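You operate a simulated robot arm through the tools that you are given. There is no shell and no other tool. Be economical: measure what you need, move in short steps, check, and stop when the job is done.

The job below is to be done with a simulated robot arm. You get a single attempt, and the scene is never put back.

## Task
Zero the gauge, measure the bracket with the purple dot and put it in the tray that the display names.
Fine: one press of ZERO; slide out and gauge off at the end. The other brackets and the part dial stay.

Only the result counts: the job must be done as asked and must still hold three seconds after the hand-in. Knocking over, shifting, dropping, spilling or breaking anything else fails it.

## Robot
A 6-joint arm with a two-finger parallel gripper, fixed in place. Base frame: the origin is at the foot of the arm, x ahead of it, y to its left, z up; the work surface is at about z = 0. Readings come in m, rad, newtons and seconds.
With the tool pointing down near the work surface it reaches from about 0.14 to 0.58 m from the base axis. Its first joint turns from -1.152 to 1.152 rad. Payload 2.1 kg.
Tool frame: the origin (TCP) lies between the finger pads and is the grasp point; the fingertips stand 0.03 m ahead of it; z points along the fingers, y is the line along which they close. The gripper opens to 0.094 m. The fingers are 0.028 m wide and 0.01 m thick; the gripper's body (0.05 by 0.096 m) begins 0.055 m behind the TCP.
Orientation is told as [roll, pitch, yaw] about the base's x, y, z axes, in that order, counted from this pose: with the fingers straight down and closing along the base's y, the tool's x points along the base's -x, its y along +y and its z along -z.

## Interface
- The arm moves only by the tool send_rows. Its argument "targets" is one flat list of numbers, 7 for each row, row after row: the turn, a rotation vector about the base's x, y, z in rad, then the shift along the base's x, y, z in m, then the opening, from 0 (shut) to 1 (fully open). In form: [rx, ry, rz, dx, dy, dz, hand, rx, ry, rz, dx, dy, dz, hand, ...]. A call has 1 to 20 rows; each row is the pose to reach, as a shift and turn from the pose commanded when the call began. Rows are played at 5 a second. More than 0.05 m and 0.15 rad between two rows, or a gripper value outside its range, and nothing of the call is played. Where a pose cannot be reached the arm comes as near as it can. A force on the tool above 90 N (or 10 N above the force at the start of the call, whichever is more), or a blocked arm, ends the call early, and 0.2 s more pass. Each finger travels about 0.072 m/s and halts on what it meets, pressing with about 44 N; the grip force reading is that of the motor and also rises with nothing between the fingers. The clock runs only during rows and for 0.2 s after the last one: add rows that repeat a pose to give the fingers time. It gives the time, the measured TCP pose, the force on the tool (base axes), the opening and the grip force at its end, in the units of the frame above (readings bear some noise).
- Cameras (640 x 400 px; columns grow to the right, rows downward): "scene" is fixed at [0.0611, -0.369, 0.495]; the picture's right is [0.75, -0.66, 0.00], its down [-0.32, -0.36, -0.88] and it looks along [0.58, 0.66, -0.48] (base axes); focal length 214 px, centre (320, 200). "wrist" rides on the gripper at [0.076, 0.014, -0.103] in the tool frame; the picture's right is [-0.18, 0.98, 0.00], its down [-0.75, -0.14, -0.64] and it looks along [-0.63, -0.12, 0.77] (tool axes); focal length 243 px, centre (320, 200). There is no depth. A picture from a camera that has moved, and an enlarged one, comes with that camera's place and axes in the base frame and with its lens.
- grab_frame(camera): a new picture of that camera. No time passes.
- enlarge(camera, box): a new picture of the part [left, top, right, bottom] of that camera's present view, enlarged. No time passes.
- finish_job(): hands the job in; it is judged then, once.

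Go step by step. Nothing tells you positions but the pictures and the camera data: compare them with the known pose of the tool, close in by small moves and look again before you grip or let go. The budget is 120 turns and 76 pictures, counting those below and the enlarged ones. Unless the task says otherwise, let go and move clear before handing in, and close with one line.

The tools are called as a command line: name --argument value ..., lists and objects as JSON in quotes. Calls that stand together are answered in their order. send_rows: Moves the arm, as the interface text tells. Its arguments: {"type":"object","properties":{"targets":{"type":"array","items":{"type":"number"}}},"required":["targets"]} The other tools are called the same way: grab_frame (camera) takes a picture; enlarge (camera, box) takes an enlarged picture of a part of a camera's view; finish_job () hands the job in.

At the start:

```text
time: 0.0
ee_pos: [0.2607, -0.0433, 0.3926]
orientation: [0.0, -0.002, 0.0]
contact_force: [-1.0, 1.5, -0.3]
grip_width: 0.094
grasp_force: 0.1
```

scene: 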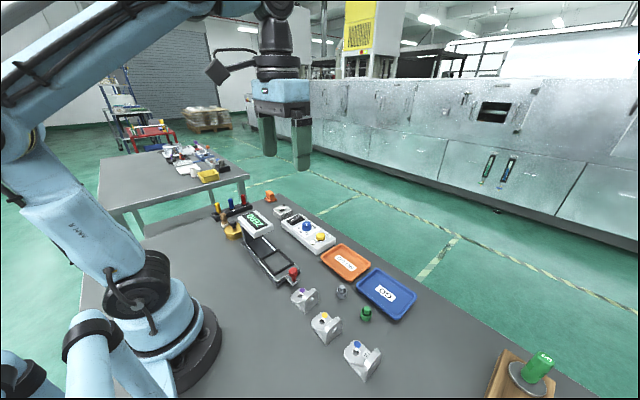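
wrist: 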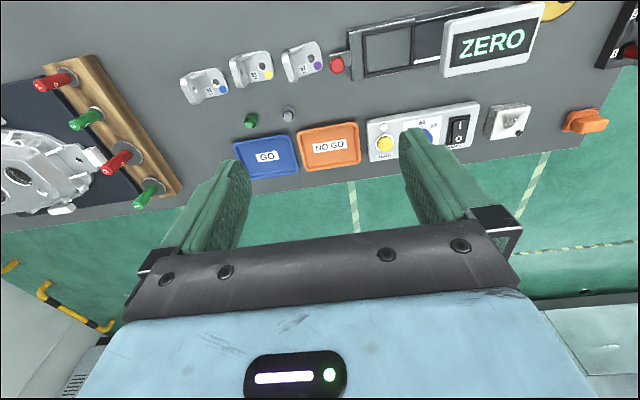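

I see three brackets, a slide gauge with a display reading "ZERO", a button panel and two trays (GO and NO GO). I'll look closer before moving.

enlarge --camera "scene" --box '[200, 180, 420, 320]'

enlarge --camera "wrist" --box '[320, 0, 640, 190]'

enlarge --camera "scene" --box '[270, 260, 430, 390]'

```text
2.86 times, centred on (310, 250) of scene
camera zoom: at [0.0611, -0.369, 0.495], right [0.75, -0.66, 0.0], down [-0.32, -0.36, -0.88], along [0.58, 0.66, -0.48], focal length 613 px, centre (349, 57)
```

zoom: 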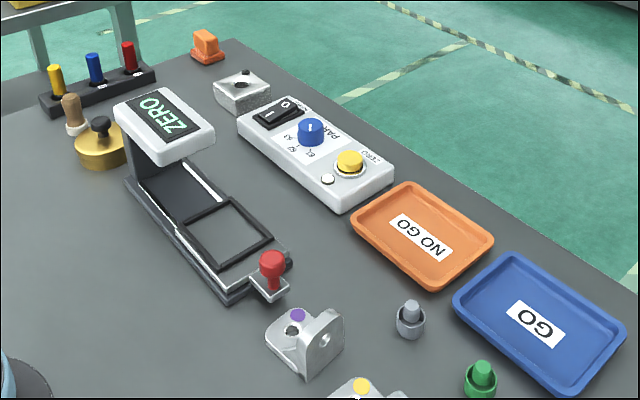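

```text
2.00 times, centred on (480, 95) of wrist
camera zoom: at [0.1849, -0.0293, 0.4969], right [0.18, 0.98, 0.0], down [0.75, -0.14, 0.64], along [0.63, -0.12, -0.77], focal length 485 px, centre (0, 410)
```

zoom: 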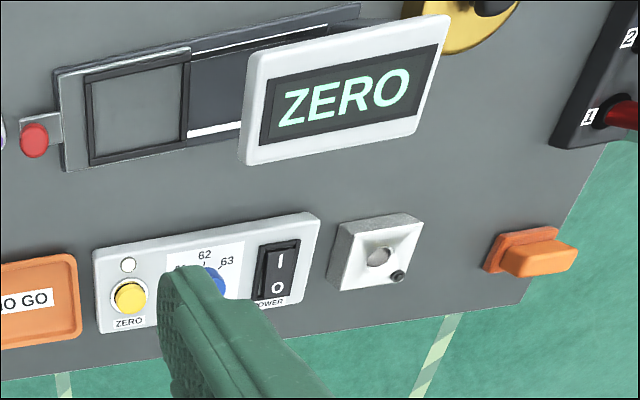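

```text
3.08 times, centred on (350, 325) of scene
camera zoom: at [0.0611, -0.369, 0.495], right [0.75, -0.66, 0.0], down [-0.32, -0.36, -0.88], along [0.58, 0.66, -0.48], focal length 660 px, centre (228, -185)
```

zoom: 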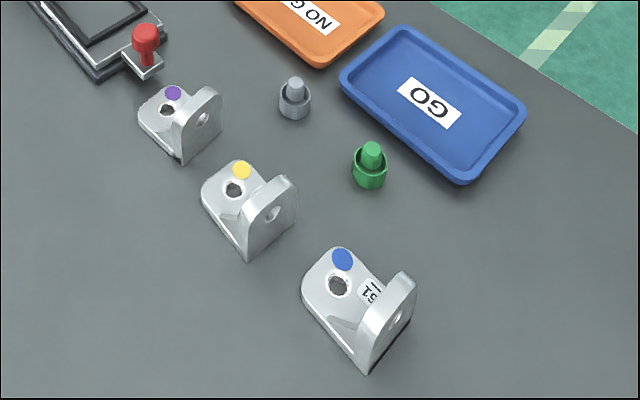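

The gauge is on and asks for ZERO. The carriage is out at about (0.27, 0.07), its red knob at (0.276, -0.02), the purple bracket at (0.265, -0.075) and the yellow ZERO button near (0.43, 0.056). I'll move above the button with the fingers shut, then look again.

send_rows --targets '[0, 0, 0, 0.028, 0.016, -0.028, 0.7, 0, 0, 0, 0.056, 0.032, -0.056, 0.4, 0, 0, 0, 0.084, 0.048, -0.084, 0.2, 0, 0, 0, 0.112, 0.064, -0.112, 0, 0, 0, 0, 0.14, 0.08, -0.14, 0, 0, 0, 0, 0.169, 0.099, -0.17, 0, 0, 0, 0, 0.169, 0.099, -0.19, 0, 0, 0, 0, 0.169, 0.099, -0.19, 0]'

grab_frame --camera "wrist"

grab_frame --camera "scene"

```text
time: 1.8
ee_pos: [0.4298, 0.0541, 0.202]
orientation: [0.001, 0.0, 0.0]
contact_force: [0.1, 0.1, 0.7]
grip_width: 0.0
grasp_force: 32.9
```

```text
70 pictures are left
camera wrist: at [0.3531, 0.0691, 0.3066], right [0.18, 0.98, 0.0], down [0.75, -0.14, 0.64], along [0.63, -0.12, -0.77], focal length 243 px, centre (320, 200)
```

wrist: 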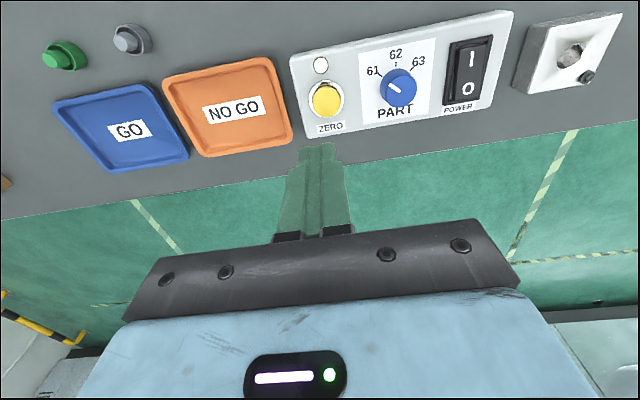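

```text
69 pictures are left
```

scene: 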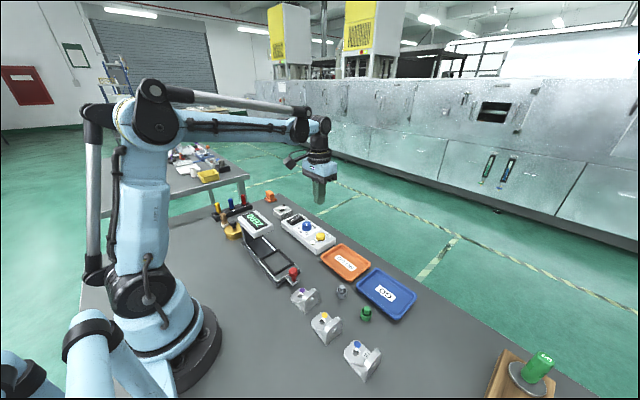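

The button projects to about (0.432, 0.059), so I shift slightly and descend to just above it, then check the height.

send_rows --targets '[0, 0, 0, 0.002, 0.005, -0.04, 0, 0, 0, 0, 0.002, 0.005, -0.08, 0, 0, 0, 0, 0.002, 0.005, -0.105, 0, 0, 0, 0, 0.002, 0.005, -0.105, 0]'

enlarge --camera "scene" --box '[260, 190, 380, 265]'

grab_frame --camera "wrist"

```text
time: 2.8
ee_pos: [0.4326, 0.061, 0.0984]
orientation: [-0.001, -0.001, -0.001]
contact_force: [0.5, -0.4, 1.0]
grip_width: 0.0
grasp_force: 32.8
```

```text
5.33 times, centred on (320, 228) of scene
camera zoom: at [0.0611, -0.369, 0.495], right [0.75, -0.66, 0.0], down [-0.32, -0.36, -0.88], along [0.58, 0.66, -0.48], focal length 1144 px, centre (320, 53)
```

zoom: 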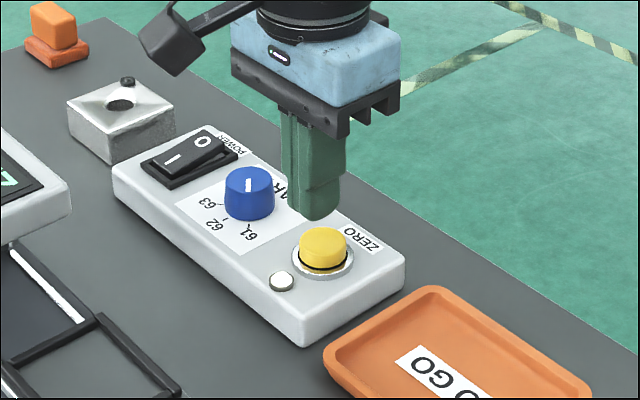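

```text
67 pictures are left
camera wrist: at [0.3569, 0.0755, 0.2023], right [0.18, 0.98, 0.0], down [0.75, -0.14, 0.64], along [0.63, -0.12, -0.77], focal length 243 px, centre (320, 200)
```

wrist: 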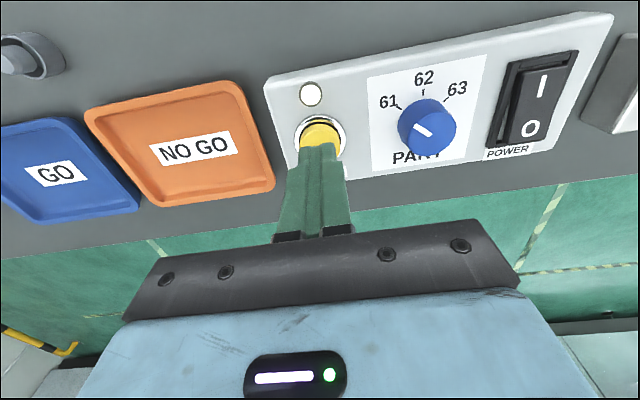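

The tip is centred over the button within a few mm. I'll descend slowly until I feel it.

send_rows --targets '[0, 0, 0, 0.001, -0.001, -0.005, 0, 0, 0, 0, 0.001, -0.001, -0.01, 0, 0, 0, 0, 0.001, -0.001, -0.014, 0, 0, 0, 0, 0.001, -0.001, -0.016, 0, 0, 0, 0, 0.001, -0.001, -0.018, 0]'

enlarge --camera "scene" --box '[230, 190, 350, 265]'

```text
time: 4.0
ee_pos: [0.433, 0.0595, 0.0801]
orientation: [0.0, -0.001, 0.0]
contact_force: [-0.5, 0.3, 0.7]
grip_width: 0.0001
grasp_force: 32.7
```

```text
5.33 times, centred on (290, 228) of scene
camera zoom: at [0.0611, -0.369, 0.495], right [0.75, -0.66, 0.0], down [-0.32, -0.36, -0.88], along [0.58, 0.66, -0.48], focal length 1144 px, centre (480, 53)
```

zoom: 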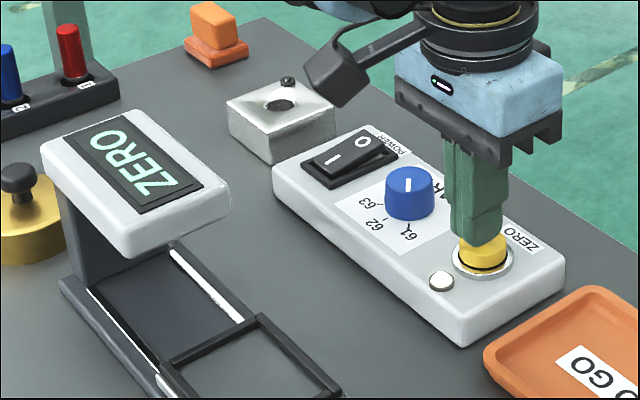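

No contact yet with the tip at 0.05, so I continue in 1 mm steps.

send_rows --targets '[0, 0, 0, 0.001, 0, -0.002, 0, 0, 0, 0, 0.001, 0, -0.004, 0, 0, 0, 0, 0.001, 0, -0.006, 0, 0, 0, 0, 0.001, 0, -0.007, 0, 0, 0, 0, 0.001, 0, -0.008, 0]'

enlarge --camera "scene" --box '[230, 190, 350, 265]'

```text
time: 5.2
ee_pos: [0.4346, 0.0581, 0.0728]
orientation: [0.0, 0.0, 0.0]
contact_force: [-0.6, 0.0, 2.2]
grip_width: 0.0
grasp_force: 32.4
```

```text
5.33 times, centred on (290, 228) of scene
camera zoom: at [0.0611, -0.369, 0.495], right [0.75, -0.66, 0.0], down [-0.32, -0.36, -0.88], along [0.58, 0.66, -0.48], focal length 1144 px, centre (480, 53)
```

zoom: 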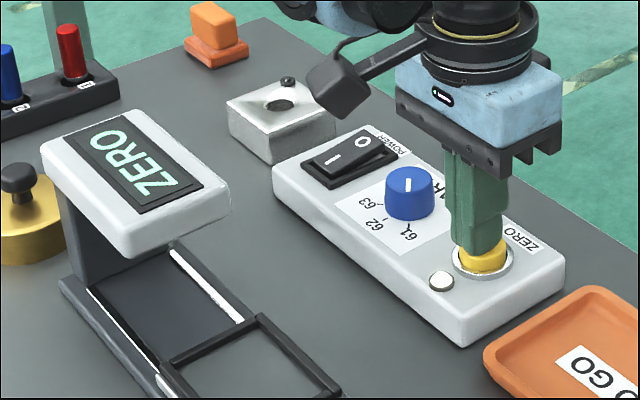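

Contact is starting (2 N). I continue down a few millimetres.

send_rows --targets '[0, 0, 0, 0, 0, -0.001, 0, 0, 0, 0, 0, 0, -0.002, 0, 0, 0, 0, 0, 0, -0.003, 0, 0, 0, 0, 0, 0, -0.004, 0]'

enlarge --camera "scene" --box '[230, 190, 350, 265]'

```text
time: 6.2
ee_pos: [0.4357, 0.06, 0.0686]
orientation: [0.0, 0.0, -0.001]
contact_force: [0.1, -0.7, 11.5]
grip_width: 0.0
grasp_force: 34.0
```

```text
5.33 times, centred on (290, 228) of scene
camera zoom: at [0.061, -0.369, 0.495], right [0.75, -0.66, 0.0], down [-0.32, -0.36, -0.88], along [0.58, 0.66, -0.48], focal length 1144 px, centre (480, 53)
```

zoom: 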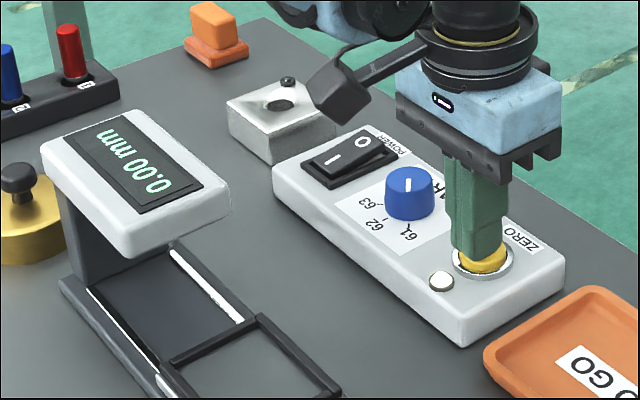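

The display now shows 0.00 mm after one press. I'll lift clear and go look at the bracket and carriage from above.

send_rows --targets '[0, 0, 0, 0, 0, 0.03, 0, 0, 0, 0, 0, 0, 0.08, 0, 0, 0, 0, 0, 0, 0.12, 0, 0, 0, 0, -0.03, -0.02, 0.15, 0.2, 0, 0, 0, -0.07, -0.045, 0.165, 0.4, 0, 0, 0, -0.11, -0.07, 0.17, 0.6, 0, 0, 0, -0.15, -0.09, 0.17, 0.6, 0, 0, 0, -0.15, -0.09, 0.17, 0.6]'

grab_frame --camera "wrist"

enlarge --camera "scene" --box '[220, 195, 380, 320]'

```text
time: 8.0
ee_pos: [0.2824, -0.0305, 0.2367]
orientation: [0.0, 0.0, 0.0]
contact_force: [0.5, 0.1, 0.3]
grip_width: 0.0565
grasp_force: 0.1
```

```text
63 pictures are left
camera wrist: at [0.2048, -0.017, 0.3415], right [0.18, 0.98, 0.0], down [0.75, -0.14, 0.64], along [0.63, -0.12, -0.77], focal length 243 px, centre (320, 200)
```

wrist: 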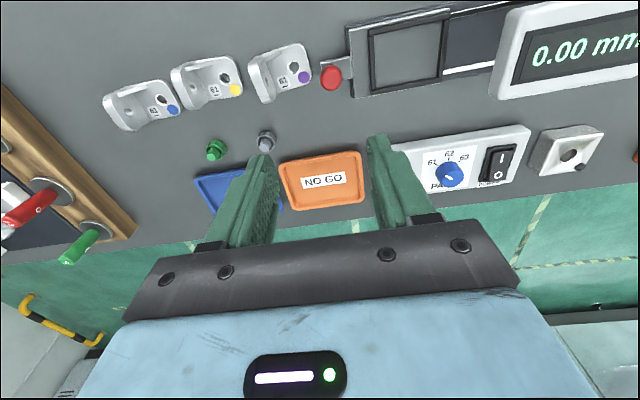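

```text
3.20 times, centred on (300, 258) of scene
camera zoom: at [0.0611, -0.369, 0.495], right [0.75, -0.66, 0.0], down [-0.32, -0.36, -0.88], along [0.58, 0.66, -0.48], focal length 686 px, centre (384, 16)
```

zoom: 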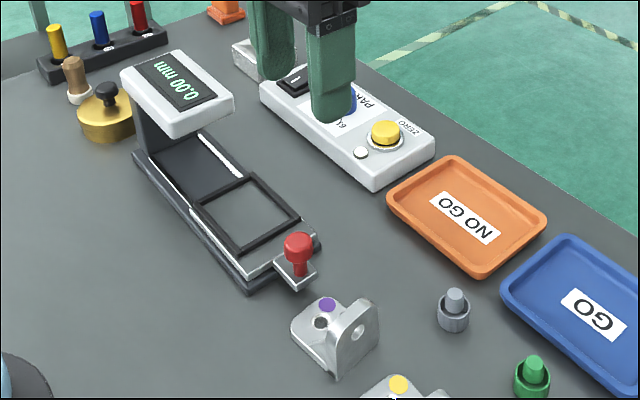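

enlarge --camera "wrist" --box '[230, 0, 470, 140]'

enlarge --camera "wrist" --box '[90, 30, 330, 140]'

```text
2.67 times, centred on (350, 70) of wrist
camera zoom: at [0.2048, -0.017, 0.3415], right [0.18, 0.98, 0.0], down [0.75, -0.14, 0.64], along [0.63, -0.12, -0.77], focal length 647 px, centre (240, 547)
```

zoom: 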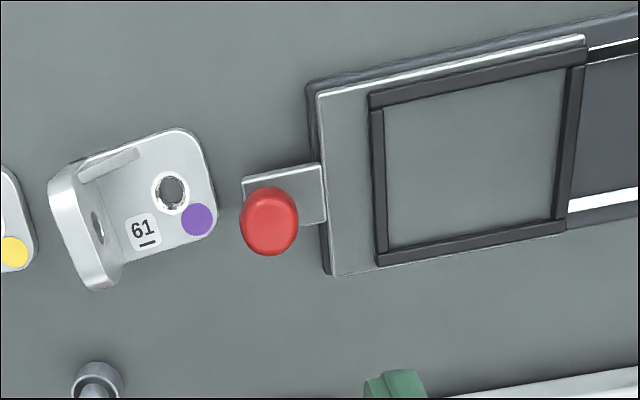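

```text
2.67 times, centred on (210, 85) of wrist
camera zoom: at [0.2048, -0.017, 0.3415], right [0.18, 0.98, 0.0], down [0.75, -0.14, 0.64], along [0.63, -0.12, -0.77], focal length 647 px, centre (613, 507)
```

zoom: 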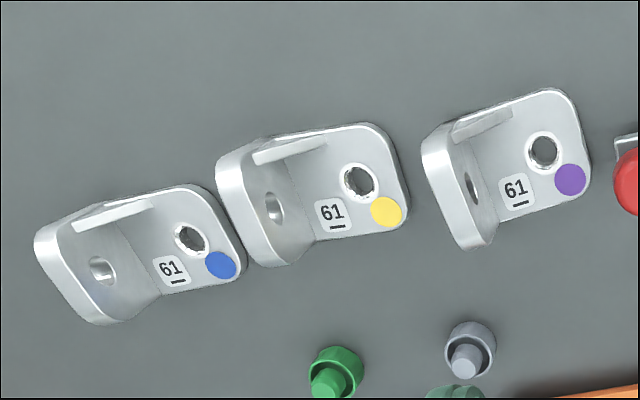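

The purple bracket (a "61", matching the dial) spans about x 0.248–0.294 and y -0.099 to -0.042, with its upright flange on the -y side. The carriage opening is about x 0.247–0.304 and y 0.037–0.114, so it fits without turning. I'll move over the flange and check.

send_rows --targets '[0, 0, 0, -0.003, -0.03, -0.03, 0.5, 0, 0, 0, -0.0064, -0.0655, -0.06, 0.5, 0, 0, 0, -0.0064, -0.0655, -0.1, 0.5, 0, 0, 0, -0.0064, -0.0655, -0.127, 0.5, 0, 0, 0, -0.0064, -0.0655, -0.127, 0.5]'

grab_frame --camera "wrist"

enlarge --camera "scene" --box '[240, 220, 380, 320]'

```text
time: 9.2
ee_pos: [0.2758, -0.0952, 0.1114]
orientation: [-0.001, 0.0, 0.0]
contact_force: [0.2, 0.0, -0.2]
grip_width: 0.0467
grasp_force: 0.0
```

```text
59 pictures are left
camera wrist: at [0.1994, -0.0808, 0.2161], right [0.18, 0.98, 0.0], down [0.75, -0.14, 0.64], along [0.63, -0.12, -0.77], focal length 243 px, centre (320, 200)
```

wrist: 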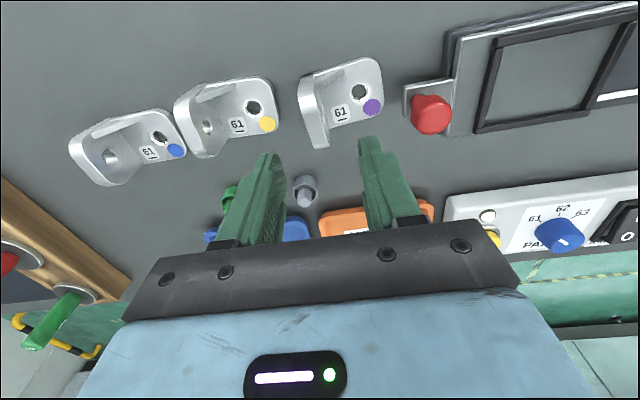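

```text
4.00 times, centred on (310, 270) of scene
camera zoom: at [0.0611, -0.369, 0.495], right [0.75, -0.66, 0.0], down [-0.32, -0.36, -0.88], along [0.58, 0.66, -0.48], focal length 858 px, centre (360, -80)
```

zoom: 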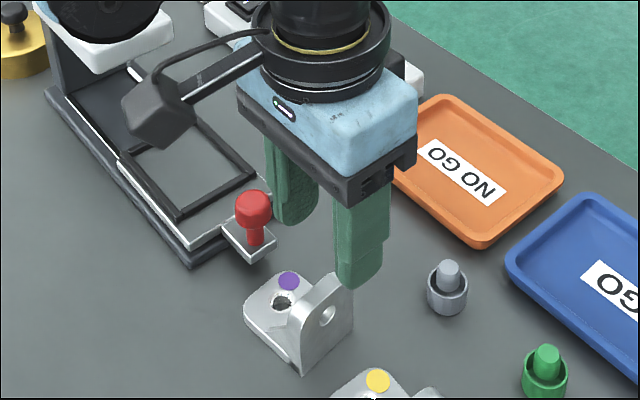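

Everything lines up: the flange is centred near y = -0.096 between the fingers. I'll lower in two stages and look before gripping.

send_rows --targets '[0, 0, 0, 0, 0, -0.025, 0.5, 0, 0, 0, 0, 0, -0.025, 0.5]'

enlarge --camera "wrist" --box '[240, 60, 440, 185]'

enlarge --camera "scene" --box '[270, 240, 370, 320]'

```text
time: 9.8
ee_pos: [0.278, -0.0958, 0.0858]
orientation: [0.0, 0.0, 0.001]
contact_force: [-0.1, 0.3, 0.0]
grip_width: 0.047
grasp_force: 0.1
```

```text
3.20 times, centred on (340, 122) of wrist
camera zoom: at [0.2007, -0.0815, 0.1903], right [0.18, 0.98, 0.0], down [0.75, -0.14, 0.64], along [0.63, -0.12, -0.77], focal length 776 px, centre (256, 448)
```

zoom: 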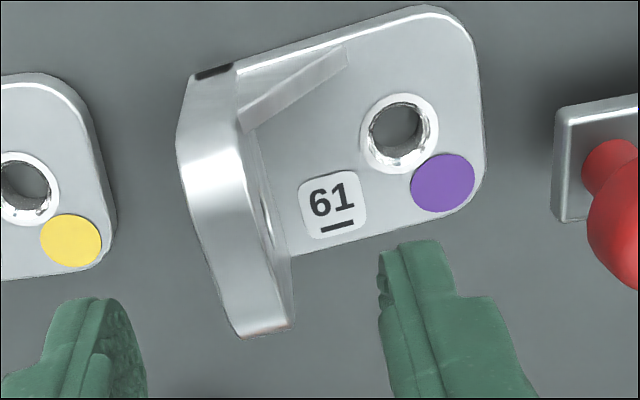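

```text
5.00 times, centred on (320, 280) of scene
camera zoom: at [0.0611, -0.369, 0.495], right [0.75, -0.66, 0.0], down [-0.32, -0.36, -0.88], along [0.58, 0.66, -0.48], focal length 1072 px, centre (320, -200)
```

zoom: 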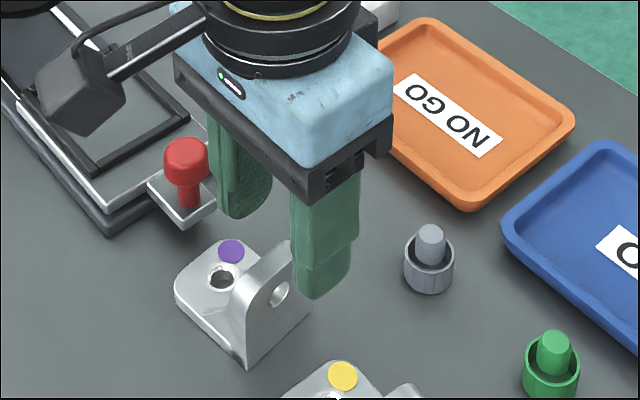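

The bracket's centre is nearer x = 0.266, so I shift 5 mm back to keep off the rib. Then I go down astride the flange.

send_rows --targets '[0, 0, 0, -0.005, 0, -0.008, 0.5, 0, 0, 0, -0.005, 0, -0.022, 0.5, 0, 0, 0, -0.005, 0, -0.034, 0.5, 0, 0, 0, -0.005, 0, -0.039, 0.5]'

enlarge --camera "wrist" --box '[240, 60, 440, 185]'

enlarge --camera "scene" --box '[270, 240, 370, 320]'

```text
time: 10.8
ee_pos: [0.2738, -0.0961, 0.048]
orientation: [0.001, -0.001, -0.001]
contact_force: [-0.1, -0.3, 0.2]
grip_width: 0.0468
grasp_force: 0.1
```

```text
3.20 times, centred on (340, 122) of wrist
camera zoom: at [0.1966, -0.0811, 0.1517], right [0.18, 0.98, 0.0], down [0.75, -0.14, 0.64], along [0.63, -0.12, -0.77], focal length 776 px, centre (256, 448)
```

zoom: 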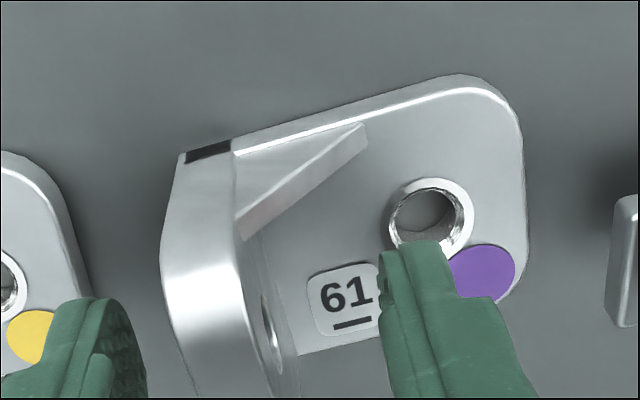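

```text
5.00 times, centred on (320, 280) of scene
camera zoom: at [0.0611, -0.369, 0.495], right [0.75, -0.66, 0.0], down [-0.32, -0.36, -0.88], along [0.58, 0.66, -0.48], focal length 1072 px, centre (320, -200)
```

zoom: 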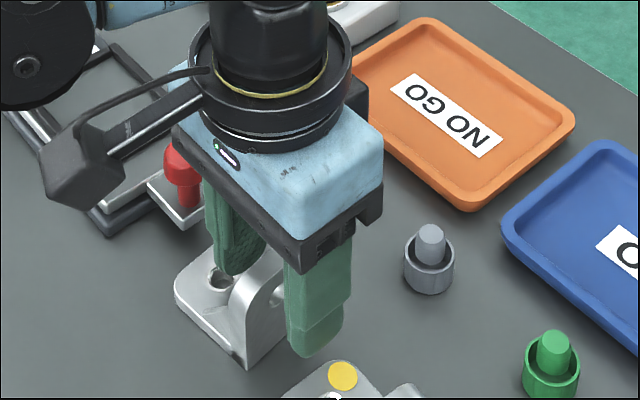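

The fingers straddle the flange with clearance on both sides. I close the grip.

send_rows --targets '[0, 0, 0, 0, 0, 0, 0.2, 0, 0, 0, 0, 0, 0, 0, 0, 0, 0, 0, 0, 0, 0, 0, 0, 0, 0, 0, 0, 0]'

enlarge --camera "wrist" --box '[240, 60, 440, 185]'

```text
time: 11.8
ee_pos: [0.2736, -0.0951, 0.0485]
orientation: [0.0, 0.0, 0.0]
contact_force: [-0.4, -1.0, 0.9]
grip_width: 0.0155
grasp_force: 44.4
```

```text
3.20 times, centred on (340, 122) of wrist
camera zoom: at [0.1966, -0.0811, 0.1518], right [0.18, 0.98, 0.0], down [0.75, -0.14, 0.64], along [0.63, -0.12, -0.77], focal length 776 px, centre (256, 448)
```

zoom: 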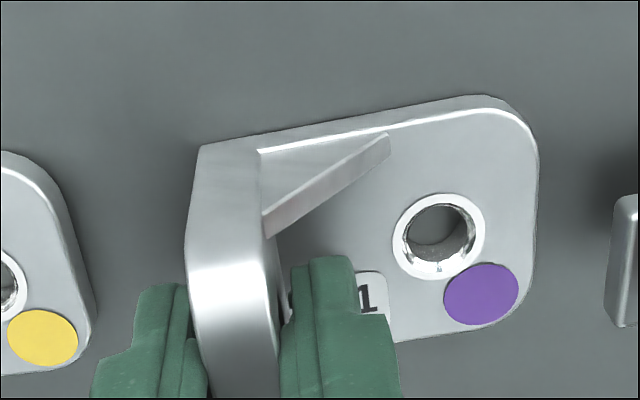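

Gripped firmly (44 N on 15.5 mm). I'll lift and carry it over to above the carriage, then look before lowering.

send_rows --targets '[0, 0, 0, 0, 0, 0.02, 0, 0, 0, 0, 0, 0, 0.05, 0, 0, 0, 0, 0, 0, 0.08, 0, 0, 0, 0, 0.002, 0.036, 0.08, 0, 0, 0, 0, 0.004, 0.072, 0.08, 0, 0, 0, 0, 0.006, 0.11, 0.08, 0, 0, 0, 0, 0.008, 0.146, 0.08, 0, 0, 0, 0, 0.008, 0.146, 0.08, 0]'

grab_frame --camera "wrist"

enlarge --camera "scene" --box '[220, 180, 340, 300]'

```text
time: 13.6
ee_pos: [0.2817, 0.051, 0.1264]
orientation: [-0.001, 0.0, 0.001]
contact_force: [0.8, -0.1, -1.3]
grip_width: 0.0154
grasp_force: 43.8
```

```text
52 pictures are left
camera wrist: at [0.2052, 0.0657, 0.2308], right [0.18, 0.98, 0.0], down [0.75, -0.14, 0.64], along [0.63, -0.12, -0.77], focal length 243 px, centre (320, 200)
```

wrist: 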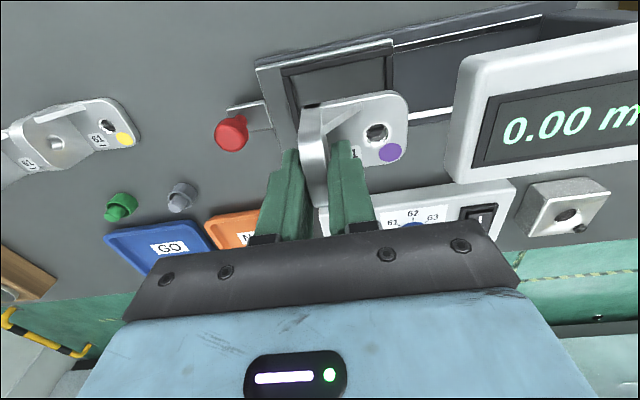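

```text
3.33 times, centred on (280, 240) of scene
camera zoom: at [0.0611, -0.369, 0.495], right [0.75, -0.66, 0.0], down [-0.32, -0.36, -0.88], along [0.58, 0.66, -0.48], focal length 715 px, centre (453, 67)
```

zoom: 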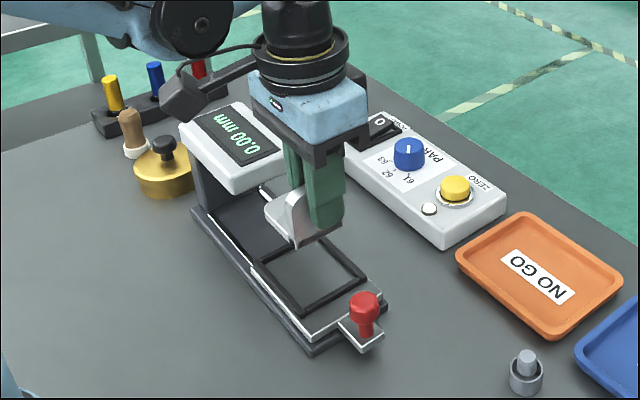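

I need the frame's position more exactly, so I zoom in on both views.

enlarge --camera "wrist" --box '[240, 20, 480, 170]'

enlarge --camera "scene" --box '[280, 220, 380, 300]'

enlarge --camera "scene" --box '[250, 220, 350, 300]'

```text
2.67 times, centred on (360, 95) of wrist
camera zoom: at [0.2052, 0.0657, 0.2308], right [0.18, 0.98, 0.0], down [0.75, -0.14, 0.64], along [0.63, -0.12, -0.77], focal length 647 px, centre (213, 480)
```

zoom: 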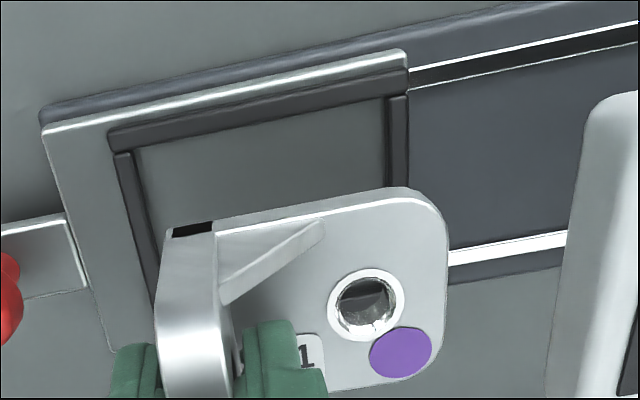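

```text
5.00 times, centred on (330, 260) of scene
camera zoom: at [0.0611, -0.369, 0.495], right [0.75, -0.66, 0.0], down [-0.32, -0.36, -0.88], along [0.58, 0.66, -0.48], focal length 1072 px, centre (270, -100)
```

zoom: 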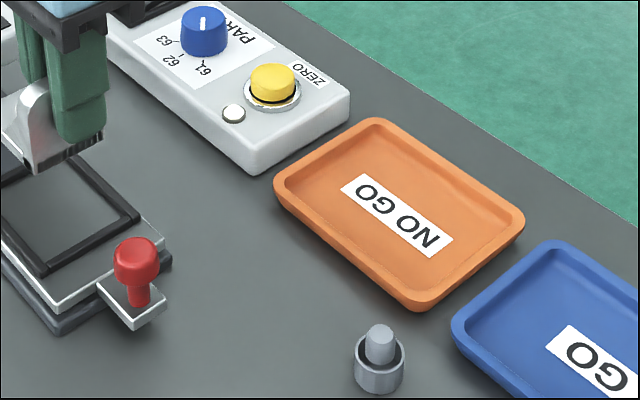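

```text
5.00 times, centred on (300, 260) of scene
camera zoom: at [0.0611, -0.369, 0.495], right [0.75, -0.66, 0.0], down [-0.32, -0.36, -0.88], along [0.58, 0.66, -0.48], focal length 1072 px, centre (420, -100)
```

zoom: 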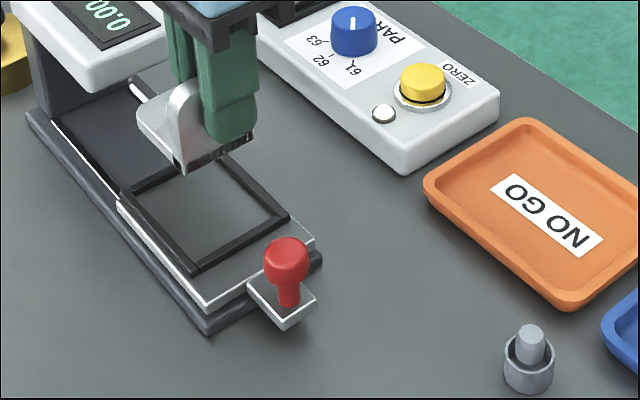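

Carriage opening centre comes to about (0.2755, 0.072), while the bracket's centre is at about (0.2757, 0.0757). I shift -4 mm in y and lower to just above the frame.

send_rows --targets '[0, 0, 0, 0, -0.004, -0.015, 0, 0, 0, 0, 0, -0.004, -0.03, 0, 0, 0, 0, 0, -0.004, -0.041, 0, 0, 0, 0, 0, -0.004, -0.041, 0]'

enlarge --camera "wrist" --box '[200, 40, 440, 190]'

enlarge --camera "scene" --box '[235, 220, 315, 290]'

```text
time: 14.6
ee_pos: [0.2828, 0.0455, 0.0857]
orientation: [0.0, 0.001, -0.001]
contact_force: [-0.5, -0.6, -0.4]
grip_width: 0.0156
grasp_force: 43.8
```

```text
2.67 times, centred on (320, 115) of wrist
camera zoom: at [0.2055, 0.0611, 0.1895], right [0.18, 0.98, 0.0], down [0.75, -0.14, 0.64], along [0.63, -0.12, -0.77], focal length 647 px, centre (320, 427)
```

zoom: 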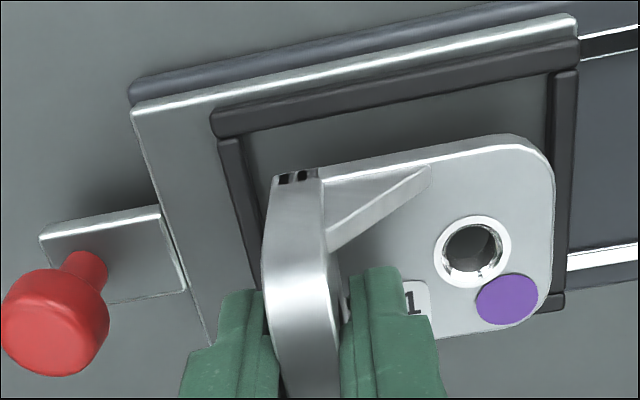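

```text
5.71 times, centred on (275, 255) of scene
camera zoom: at [0.0611, -0.369, 0.495], right [0.75, -0.66, 0.0], down [-0.32, -0.36, -0.88], along [0.58, 0.66, -0.48], focal length 1226 px, centre (577, -114)
```

zoom: 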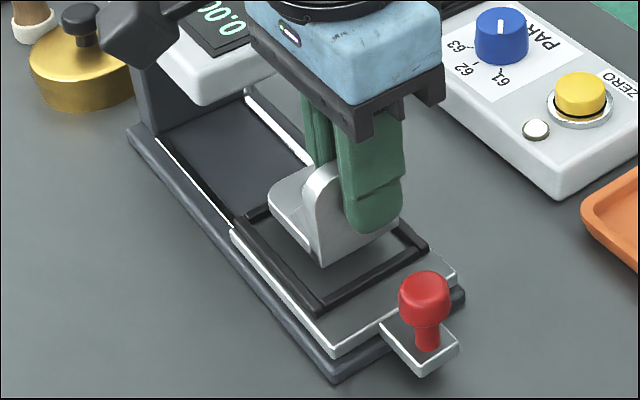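

The bracket sits with about 4 mm of clearance to the frame all around. I'll lower it in small steps until I feel the floor.

send_rows --targets '[0, 0, 0, 0, 0, -0.004, 0, 0, 0, 0, 0, 0, -0.008, 0, 0, 0, 0, 0, 0, -0.01, 0, 0, 0, 0, 0, 0, -0.012, 0]'

enlarge --camera "scene" --box '[235, 220, 315, 290]'

enlarge --camera "wrist" --box '[200, 40, 440, 190]'

```text
time: 15.6
ee_pos: [0.2816, 0.0461, 0.0747]
orientation: [-0.001, -0.001, 0.001]
contact_force: [-0.1, -0.5, -1.0]
grip_width: 0.0154
grasp_force: 43.6
```

```text
5.71 times, centred on (275, 255) of scene
camera zoom: at [0.0611, -0.369, 0.495], right [0.75, -0.66, 0.0], down [-0.32, -0.36, -0.88], along [0.58, 0.66, -0.48], focal length 1226 px, centre (577, -114)
```

zoom: 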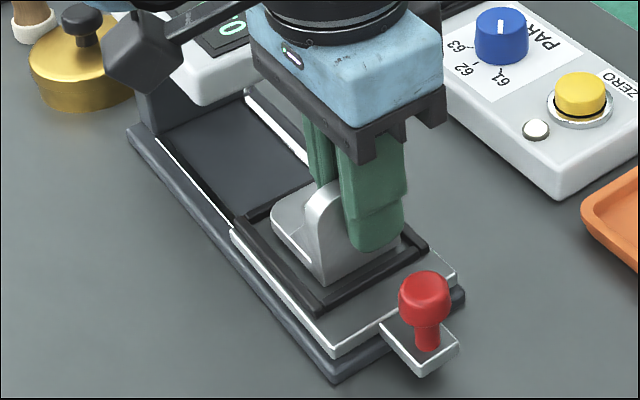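

```text
2.67 times, centred on (320, 115) of wrist
camera zoom: at [0.2048, 0.0602, 0.178], right [0.18, 0.98, 0.0], down [0.75, -0.14, 0.64], along [0.63, -0.12, -0.77], focal length 647 px, centre (320, 427)
```

zoom: 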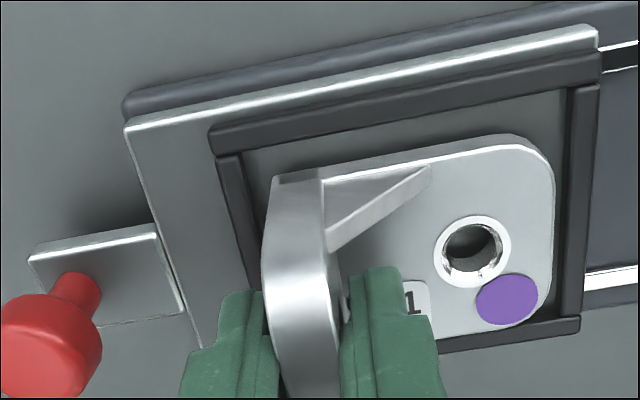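

Still free and centred. I continue down with finer steps.

send_rows --targets '[0, 0, 0, 0, 0, -0.002, 0, 0, 0, 0, 0, 0, -0.004, 0, 0, 0, 0, 0, 0, -0.005, 0, 0, 0, 0, 0, 0, -0.006, 0]'

enlarge --camera "wrist" --box '[200, 40, 440, 190]'

```text
time: 16.6
ee_pos: [0.2826, 0.0446, 0.0684]
orientation: [0.0, 0.001, 0.0]
contact_force: [1.9, 1.1, 31.1]
grip_width: 0.0154
grasp_force: 44.1
```

```text
2.67 times, centred on (320, 115) of wrist
camera zoom: at [0.2046, 0.0603, 0.1719], right [0.18, 0.98, 0.0], down [0.75, -0.14, 0.64], along [0.63, -0.12, -0.77], focal length 647 px, centre (320, 427)
```

zoom: 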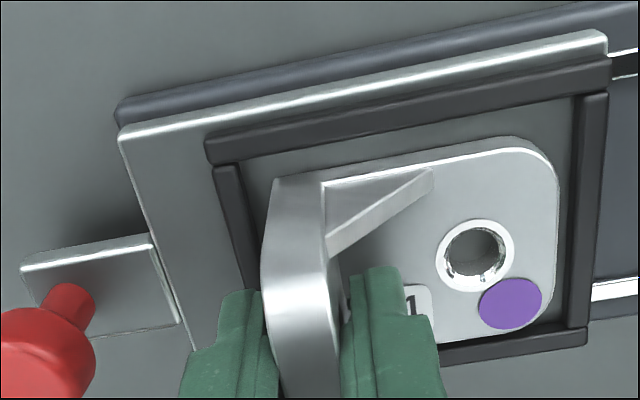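

I feel 31 N of contact. I ease off 1 mm and check in the scene view that it sits inside the frame and not on the rail.

send_rows --targets '[0, 0, 0, 0, 0, 0.001, 0, 0, 0, 0, 0, 0, 0.001, 0]'

enlarge --camera "scene" --box '[250, 230, 310, 280]'

enlarge --camera "wrist" --box '[330, 70, 450, 190]'

```text
time: 17.2
ee_pos: [0.2815, 0.0461, 0.0687]
orientation: [0.0, 0.001, 0.0]
contact_force: [0.5, 0.0, -0.6]
grip_width: 0.0154
grasp_force: 43.9
```

```text
8.00 times, centred on (280, 255) of scene
camera zoom: at [0.0611, -0.369, 0.495], right [0.75, -0.66, 0.0], down [-0.32, -0.36, -0.88], along [0.58, 0.66, -0.48], focal length 1716 px, centre (640, -240)
```

zoom: 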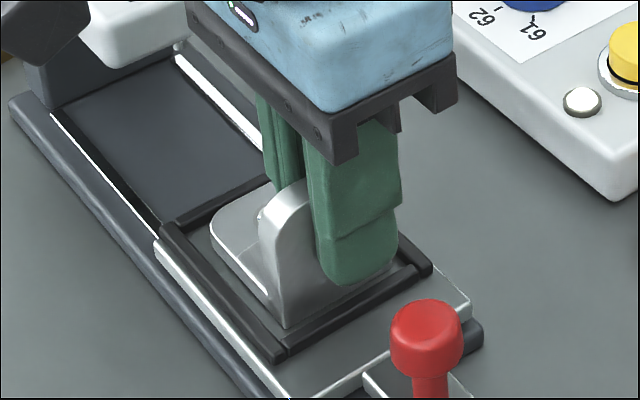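

```text
3.33 times, centred on (390, 130) of wrist
camera zoom: at [0.2045, 0.0603, 0.1725], right [0.18, 0.98, 0.0], down [0.75, -0.14, 0.64], along [0.63, -0.12, -0.77], focal length 809 px, centre (87, 433)
```

zoom: 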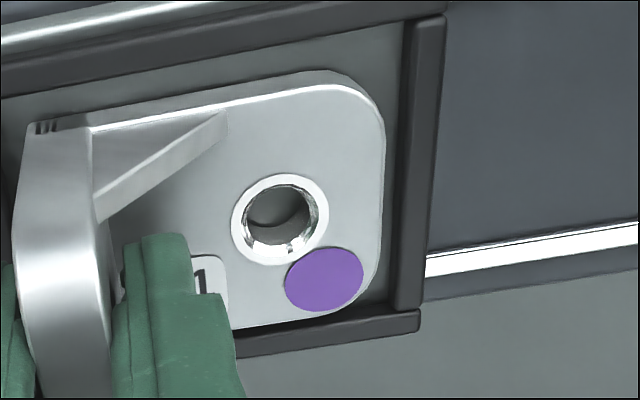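

It appears inside, but the front gap is slimmer than the back one. I shift 2 mm back, set it down again and compare the contact height.

send_rows --targets '[0, 0, 0, 0, 0, 0.001, 0, 0, 0, 0, -0.002, 0, 0.001, 0, 0, 0, 0, -0.002, 0, 0, 0, 0, 0, 0, -0.002, 0, -0.0005, 0, 0, 0, 0, -0.002, 0, -0.0005, 0]'

enlarge --camera "wrist" --box '[330, 70, 450, 190]'

```text
time: 18.4
ee_pos: [0.279, 0.0459, 0.0701]
orientation: [0.0, 0.0, -0.001]
contact_force: [-0.9, 0.0, -1.9]
grip_width: 0.0154
grasp_force: 44.2
```

```text
3.33 times, centred on (390, 130) of wrist
camera zoom: at [0.2028, 0.06, 0.1726], right [0.18, 0.98, 0.0], down [0.75, -0.14, 0.64], along [0.63, -0.12, -0.77], focal length 809 px, centre (87, 433)
```

zoom: 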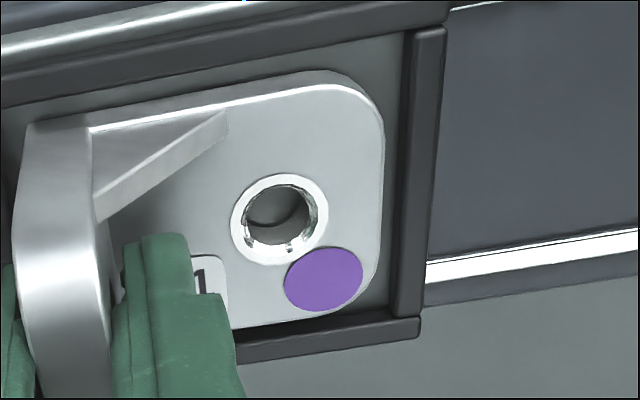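

Now evenly spaced. I lower 1 mm to touch, then open a little.

send_rows --targets '[0, 0, 0, 0, 0, -0.0005, 0, 0, 0, 0, 0, 0, -0.001, 0, 0, 0, 0, 0, 0, -0.001, 0.2, 0, 0, 0, 0, 0, -0.001, 0.35, 0, 0, 0, 0, 0, -0.001, 0.35]'

enlarge --camera "wrist" --box '[200, 40, 440, 190]'

```text
time: 19.6
ee_pos: [0.2797, 0.0462, 0.0677]
orientation: [0.001, 0.001, -0.001]
contact_force: [0.7, -0.1, -0.3]
grip_width: 0.0328
grasp_force: 0.0
```

```text
2.67 times, centred on (320, 115) of wrist
camera zoom: at [0.2027, 0.0602, 0.1712], right [0.18, 0.98, 0.0], down [0.75, -0.14, 0.64], along [0.63, -0.12, -0.77], focal length 647 px, centre (320, 427)
```

zoom: 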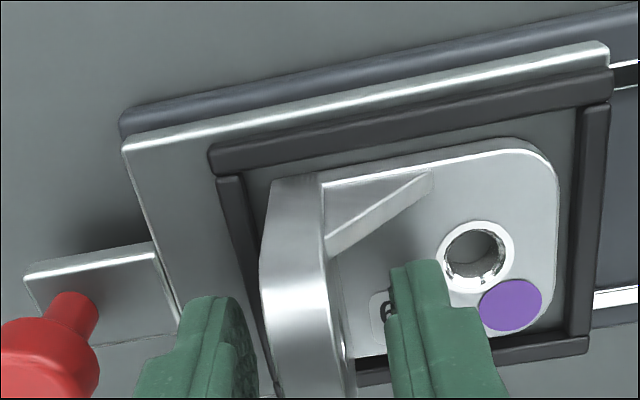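

The bracket is seated and released. I lift clear, then move above the knob (about (0.272, -0.018), ball near z = 0.058) and look.

send_rows --targets '[0, 0, 0, 0, 0, 0.025, 0.35, 0, 0, 0, 0, 0, 0.06, 0.35, 0, 0, 0, -0.003, -0.03, 0.06, 0.4, 0, 0, 0, -0.007, -0.064, 0.06, 0.5, 0, 0, 0, -0.007, -0.064, 0.045, 0.5, 0, 0, 0, -0.007, -0.064, 0.045, 0.5]'

grab_frame --camera "wrist"

enlarge --camera "scene" --box '[230, 210, 330, 300]'

```text
time: 21.0
ee_pos: [0.2721, -0.0175, 0.1102]
orientation: [0.0, -0.001, 0.0]
contact_force: [0.4, -0.3, 0.5]
grip_width: 0.0468
grasp_force: 0.0
```

```text
38 pictures are left
camera wrist: at [0.1951, -0.0044, 0.215], right [0.18, 0.98, 0.0], down [0.75, -0.14, 0.64], along [0.63, -0.12, -0.77], focal length 243 px, centre (320, 200)
```

wrist: 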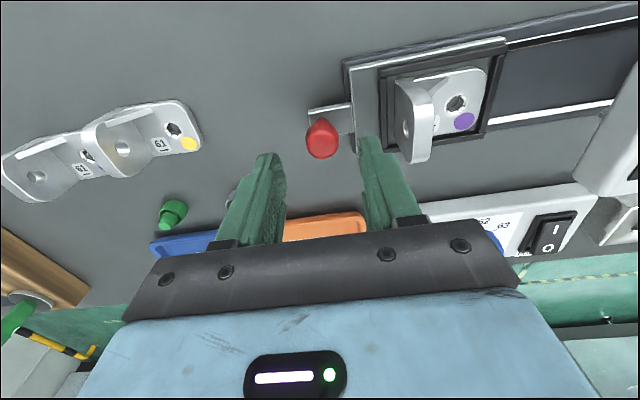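

```text
4.44 times, centred on (280, 255) of scene
camera zoom: at [0.0611, -0.369, 0.495], right [0.75, -0.66, 0.0], down [-0.32, -0.36, -0.88], along [0.58, 0.66, -0.48], focal length 953 px, centre (498, -44)
```

zoom: 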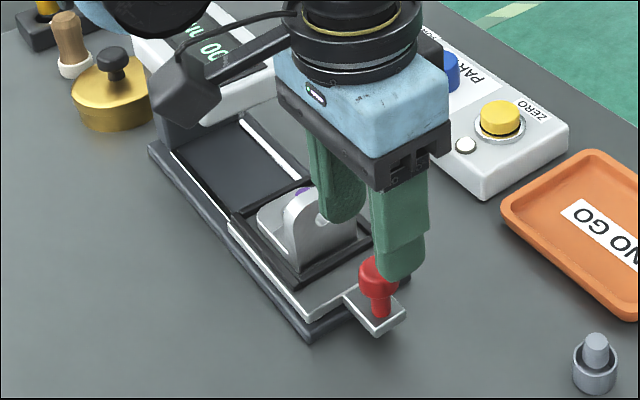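

The knob is between the fingers, at about (0.269, -0.0165). I descend to it and close.

send_rows --targets '[0, 0, 0, -0.002, 0.001, -0.025, 0.5, 0, 0, 0, -0.002, 0.001, -0.045, 0.5, 0, 0, 0, -0.002, 0.001, -0.05, 0.5, 0, 0, 0, -0.002, 0.001, -0.05, 0.5]'

enlarge --camera "scene" --box '[230, 210, 330, 300]'

grab_frame --camera "wrist"

```text
time: 22.0
ee_pos: [0.2683, -0.0171, 0.0619]
orientation: [-0.001, 0.0, 0.001]
contact_force: [-0.1, -0.5, 1.3]
grip_width: 0.0468
grasp_force: 0.1
```

```text
4.44 times, centred on (280, 255) of scene
camera zoom: at [0.0611, -0.369, 0.495], right [0.75, -0.66, 0.0], down [-0.32, -0.36, -0.88], along [0.58, 0.66, -0.48], focal length 953 px, centre (498, -44)
```

zoom: 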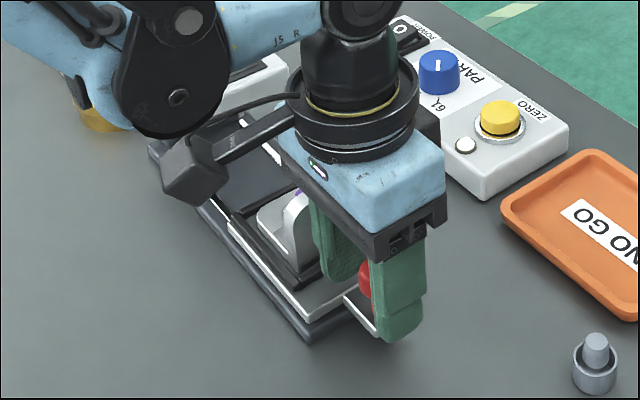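

```text
35 pictures are left
camera wrist: at [0.1926, -0.0023, 0.1662], right [0.18, 0.98, 0.0], down [0.75, -0.14, 0.64], along [0.63, -0.12, -0.77], focal length 243 px, centre (320, 200)
```

wrist: 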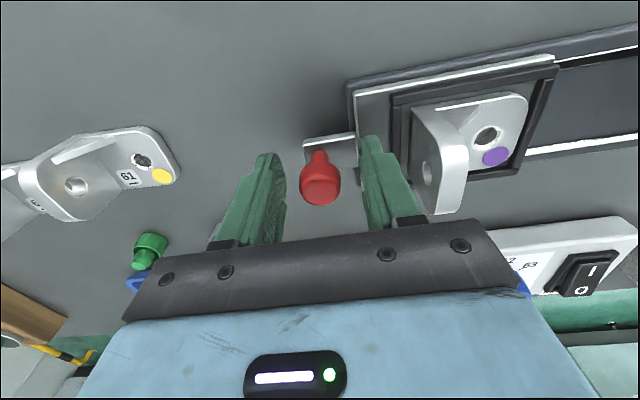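

The knob sits between the pads. I close on it.

send_rows --targets '[0, 0, 0, 0, 0, 0, 0.3, 0, 0, 0, 0, 0, 0, 0.1, 0, 0, 0, 0, 0, 0, 0, 0, 0, 0, 0, 0, 0, 0]'

grab_frame --camera "wrist"

```text
time: 23.0
ee_pos: [0.2714, -0.0161, 0.0636]
orientation: [0.0, 0.0, 0.0]
contact_force: [3.0, 0.7, 44.2]
grip_width: 0.0244
grasp_force: 44.6
```

```text
34 pictures are left
camera wrist: at [0.1932, -0.0024, 0.1668], right [0.18, 0.98, 0.0], down [0.75, -0.14, 0.64], along [0.63, -0.12, -0.77], focal length 243 px, centre (320, 200)
```

wrist: 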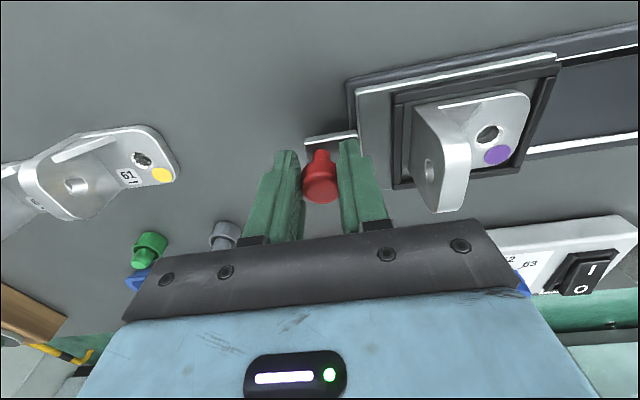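

Gripped at 24 mm width, but with a 44 N upward reaction. I ease the command up 1.5 mm to relieve it.

send_rows --targets '[0, 0, 0, 0, 0, 0.001, 0, 0, 0, 0, 0, 0, 0.0015, 0, 0, 0, 0, 0, 0, 0.0015, 0]'

```text
time: 23.8
ee_pos: [0.269, -0.0167, 0.0649]
orientation: [0.001, 0.001, 0.0]
contact_force: [10.1, 0.1, -29.3]
grip_width: 0.0246
grasp_force: 45.5
```

send_rows --targets '[0, 0, 0, 0.0003, 0, -0.0006, 0, 0, 0, 0, 0.0003, 0, -0.0006, 0]'

```text
time: 24.4
ee_pos: [0.27, -0.0186, 0.0646]
orientation: [-0.001, 0.004, 0.0]
contact_force: [-3.7, -0.5, 24.4]
grip_width: 0.0244
grasp_force: 44.8
```

Forces are small enough. I slide it in along +y by 30 mm and check.

send_rows --targets '[0, 0, 0, 0, 0.005, 0.0002, 0, 0, 0, 0, 0, 0.012, 0.0002, 0, 0, 0, 0, 0, 0.02, 0.0002, 0, 0, 0, 0, 0, 0.03, 0.0002, 0, 0, 0, 0, 0, 0.03, 0.0002, 0]'

enlarge --camera "scene" --box '[220, 195, 340, 295]'

grab_frame --camera "wrist"

```text
time: 25.2
ee_pos: [0.2691, 0.0011, 0.0658]
orientation: [0.001, 0.005, 0.0]
contact_force: [-4.2, 0.8, 19.4]
grip_width: 0.0241
grasp_force: 45.0
stopped in row 3: the force on the tool passed its limit (the readings are from after the stop); the commanded pose is now the measured one
```

```text
4.00 times, centred on (280, 245) of scene
camera zoom: at [0.0611, -0.369, 0.495], right [0.75, -0.66, 0.0], down [-0.32, -0.36, -0.88], along [0.58, 0.66, -0.48], focal length 858 px, centre (480, 20)
```

zoom: 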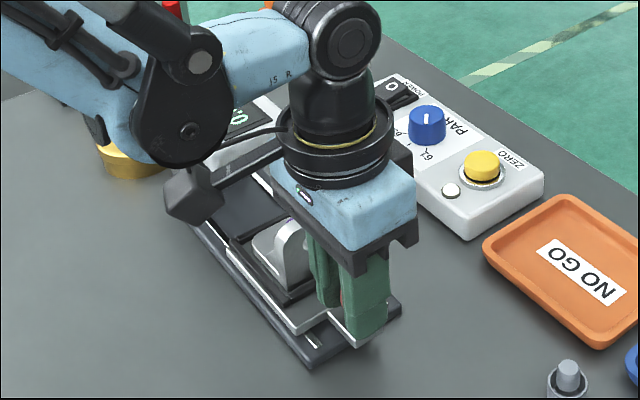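

```text
32 pictures are left
camera wrist: at [0.1934, 0.0139, 0.1685], right [0.18, 0.98, 0.0], down [0.76, -0.14, 0.64], along [0.63, -0.12, -0.77], focal length 243 px, centre (320, 200)
```

wrist: 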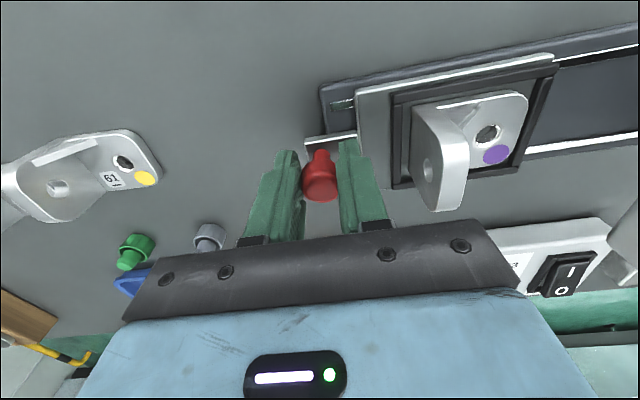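

The carriage slid 18 mm before the force limit stopped the move. I continue more slowly.

send_rows --targets '[0, 0, 0, 0, 0.002, 0, 0, 0, 0, 0, 0, 0.004, 0, 0, 0, 0, 0, 0, 0.007, 0, 0, 0, 0, 0, 0, 0.01, 0, 0, 0, 0, 0, 0, 0.013, 0, 0, 0, 0, 0, 0, 0.016, 0, 0, 0, 0, 0, 0, 0.019, 0, 0, 0, 0, 0, 0, 0.022, 0]'

```text
refused: targets must hold 7 numbers for each row
```

send_rows --targets '[0, 0, 0, 0, 0.002, 0, 0, 0, 0, 0, 0, 0.004, 0, 0, 0, 0, 0, 0, 0.007, 0, 0, 0, 0, 0, 0, 0.01, 0, 0, 0, 0, 0, 0, 0.013, 0, 0, 0, 0, 0, 0, 0.016, 0, 0, 0, 0, 0, 0, 0.019, 0, 0, 0, 0, 0, 0, 0.022, 0, 0]'

```text
time: 27.0
ee_pos: [0.2679, 0.0218, 0.0647]
orientation: [0.0, 0.005, 0.001]
contact_force: [-11.4, 0.4, 66.8]
grip_width: 0.0241
grasp_force: 45.4
```

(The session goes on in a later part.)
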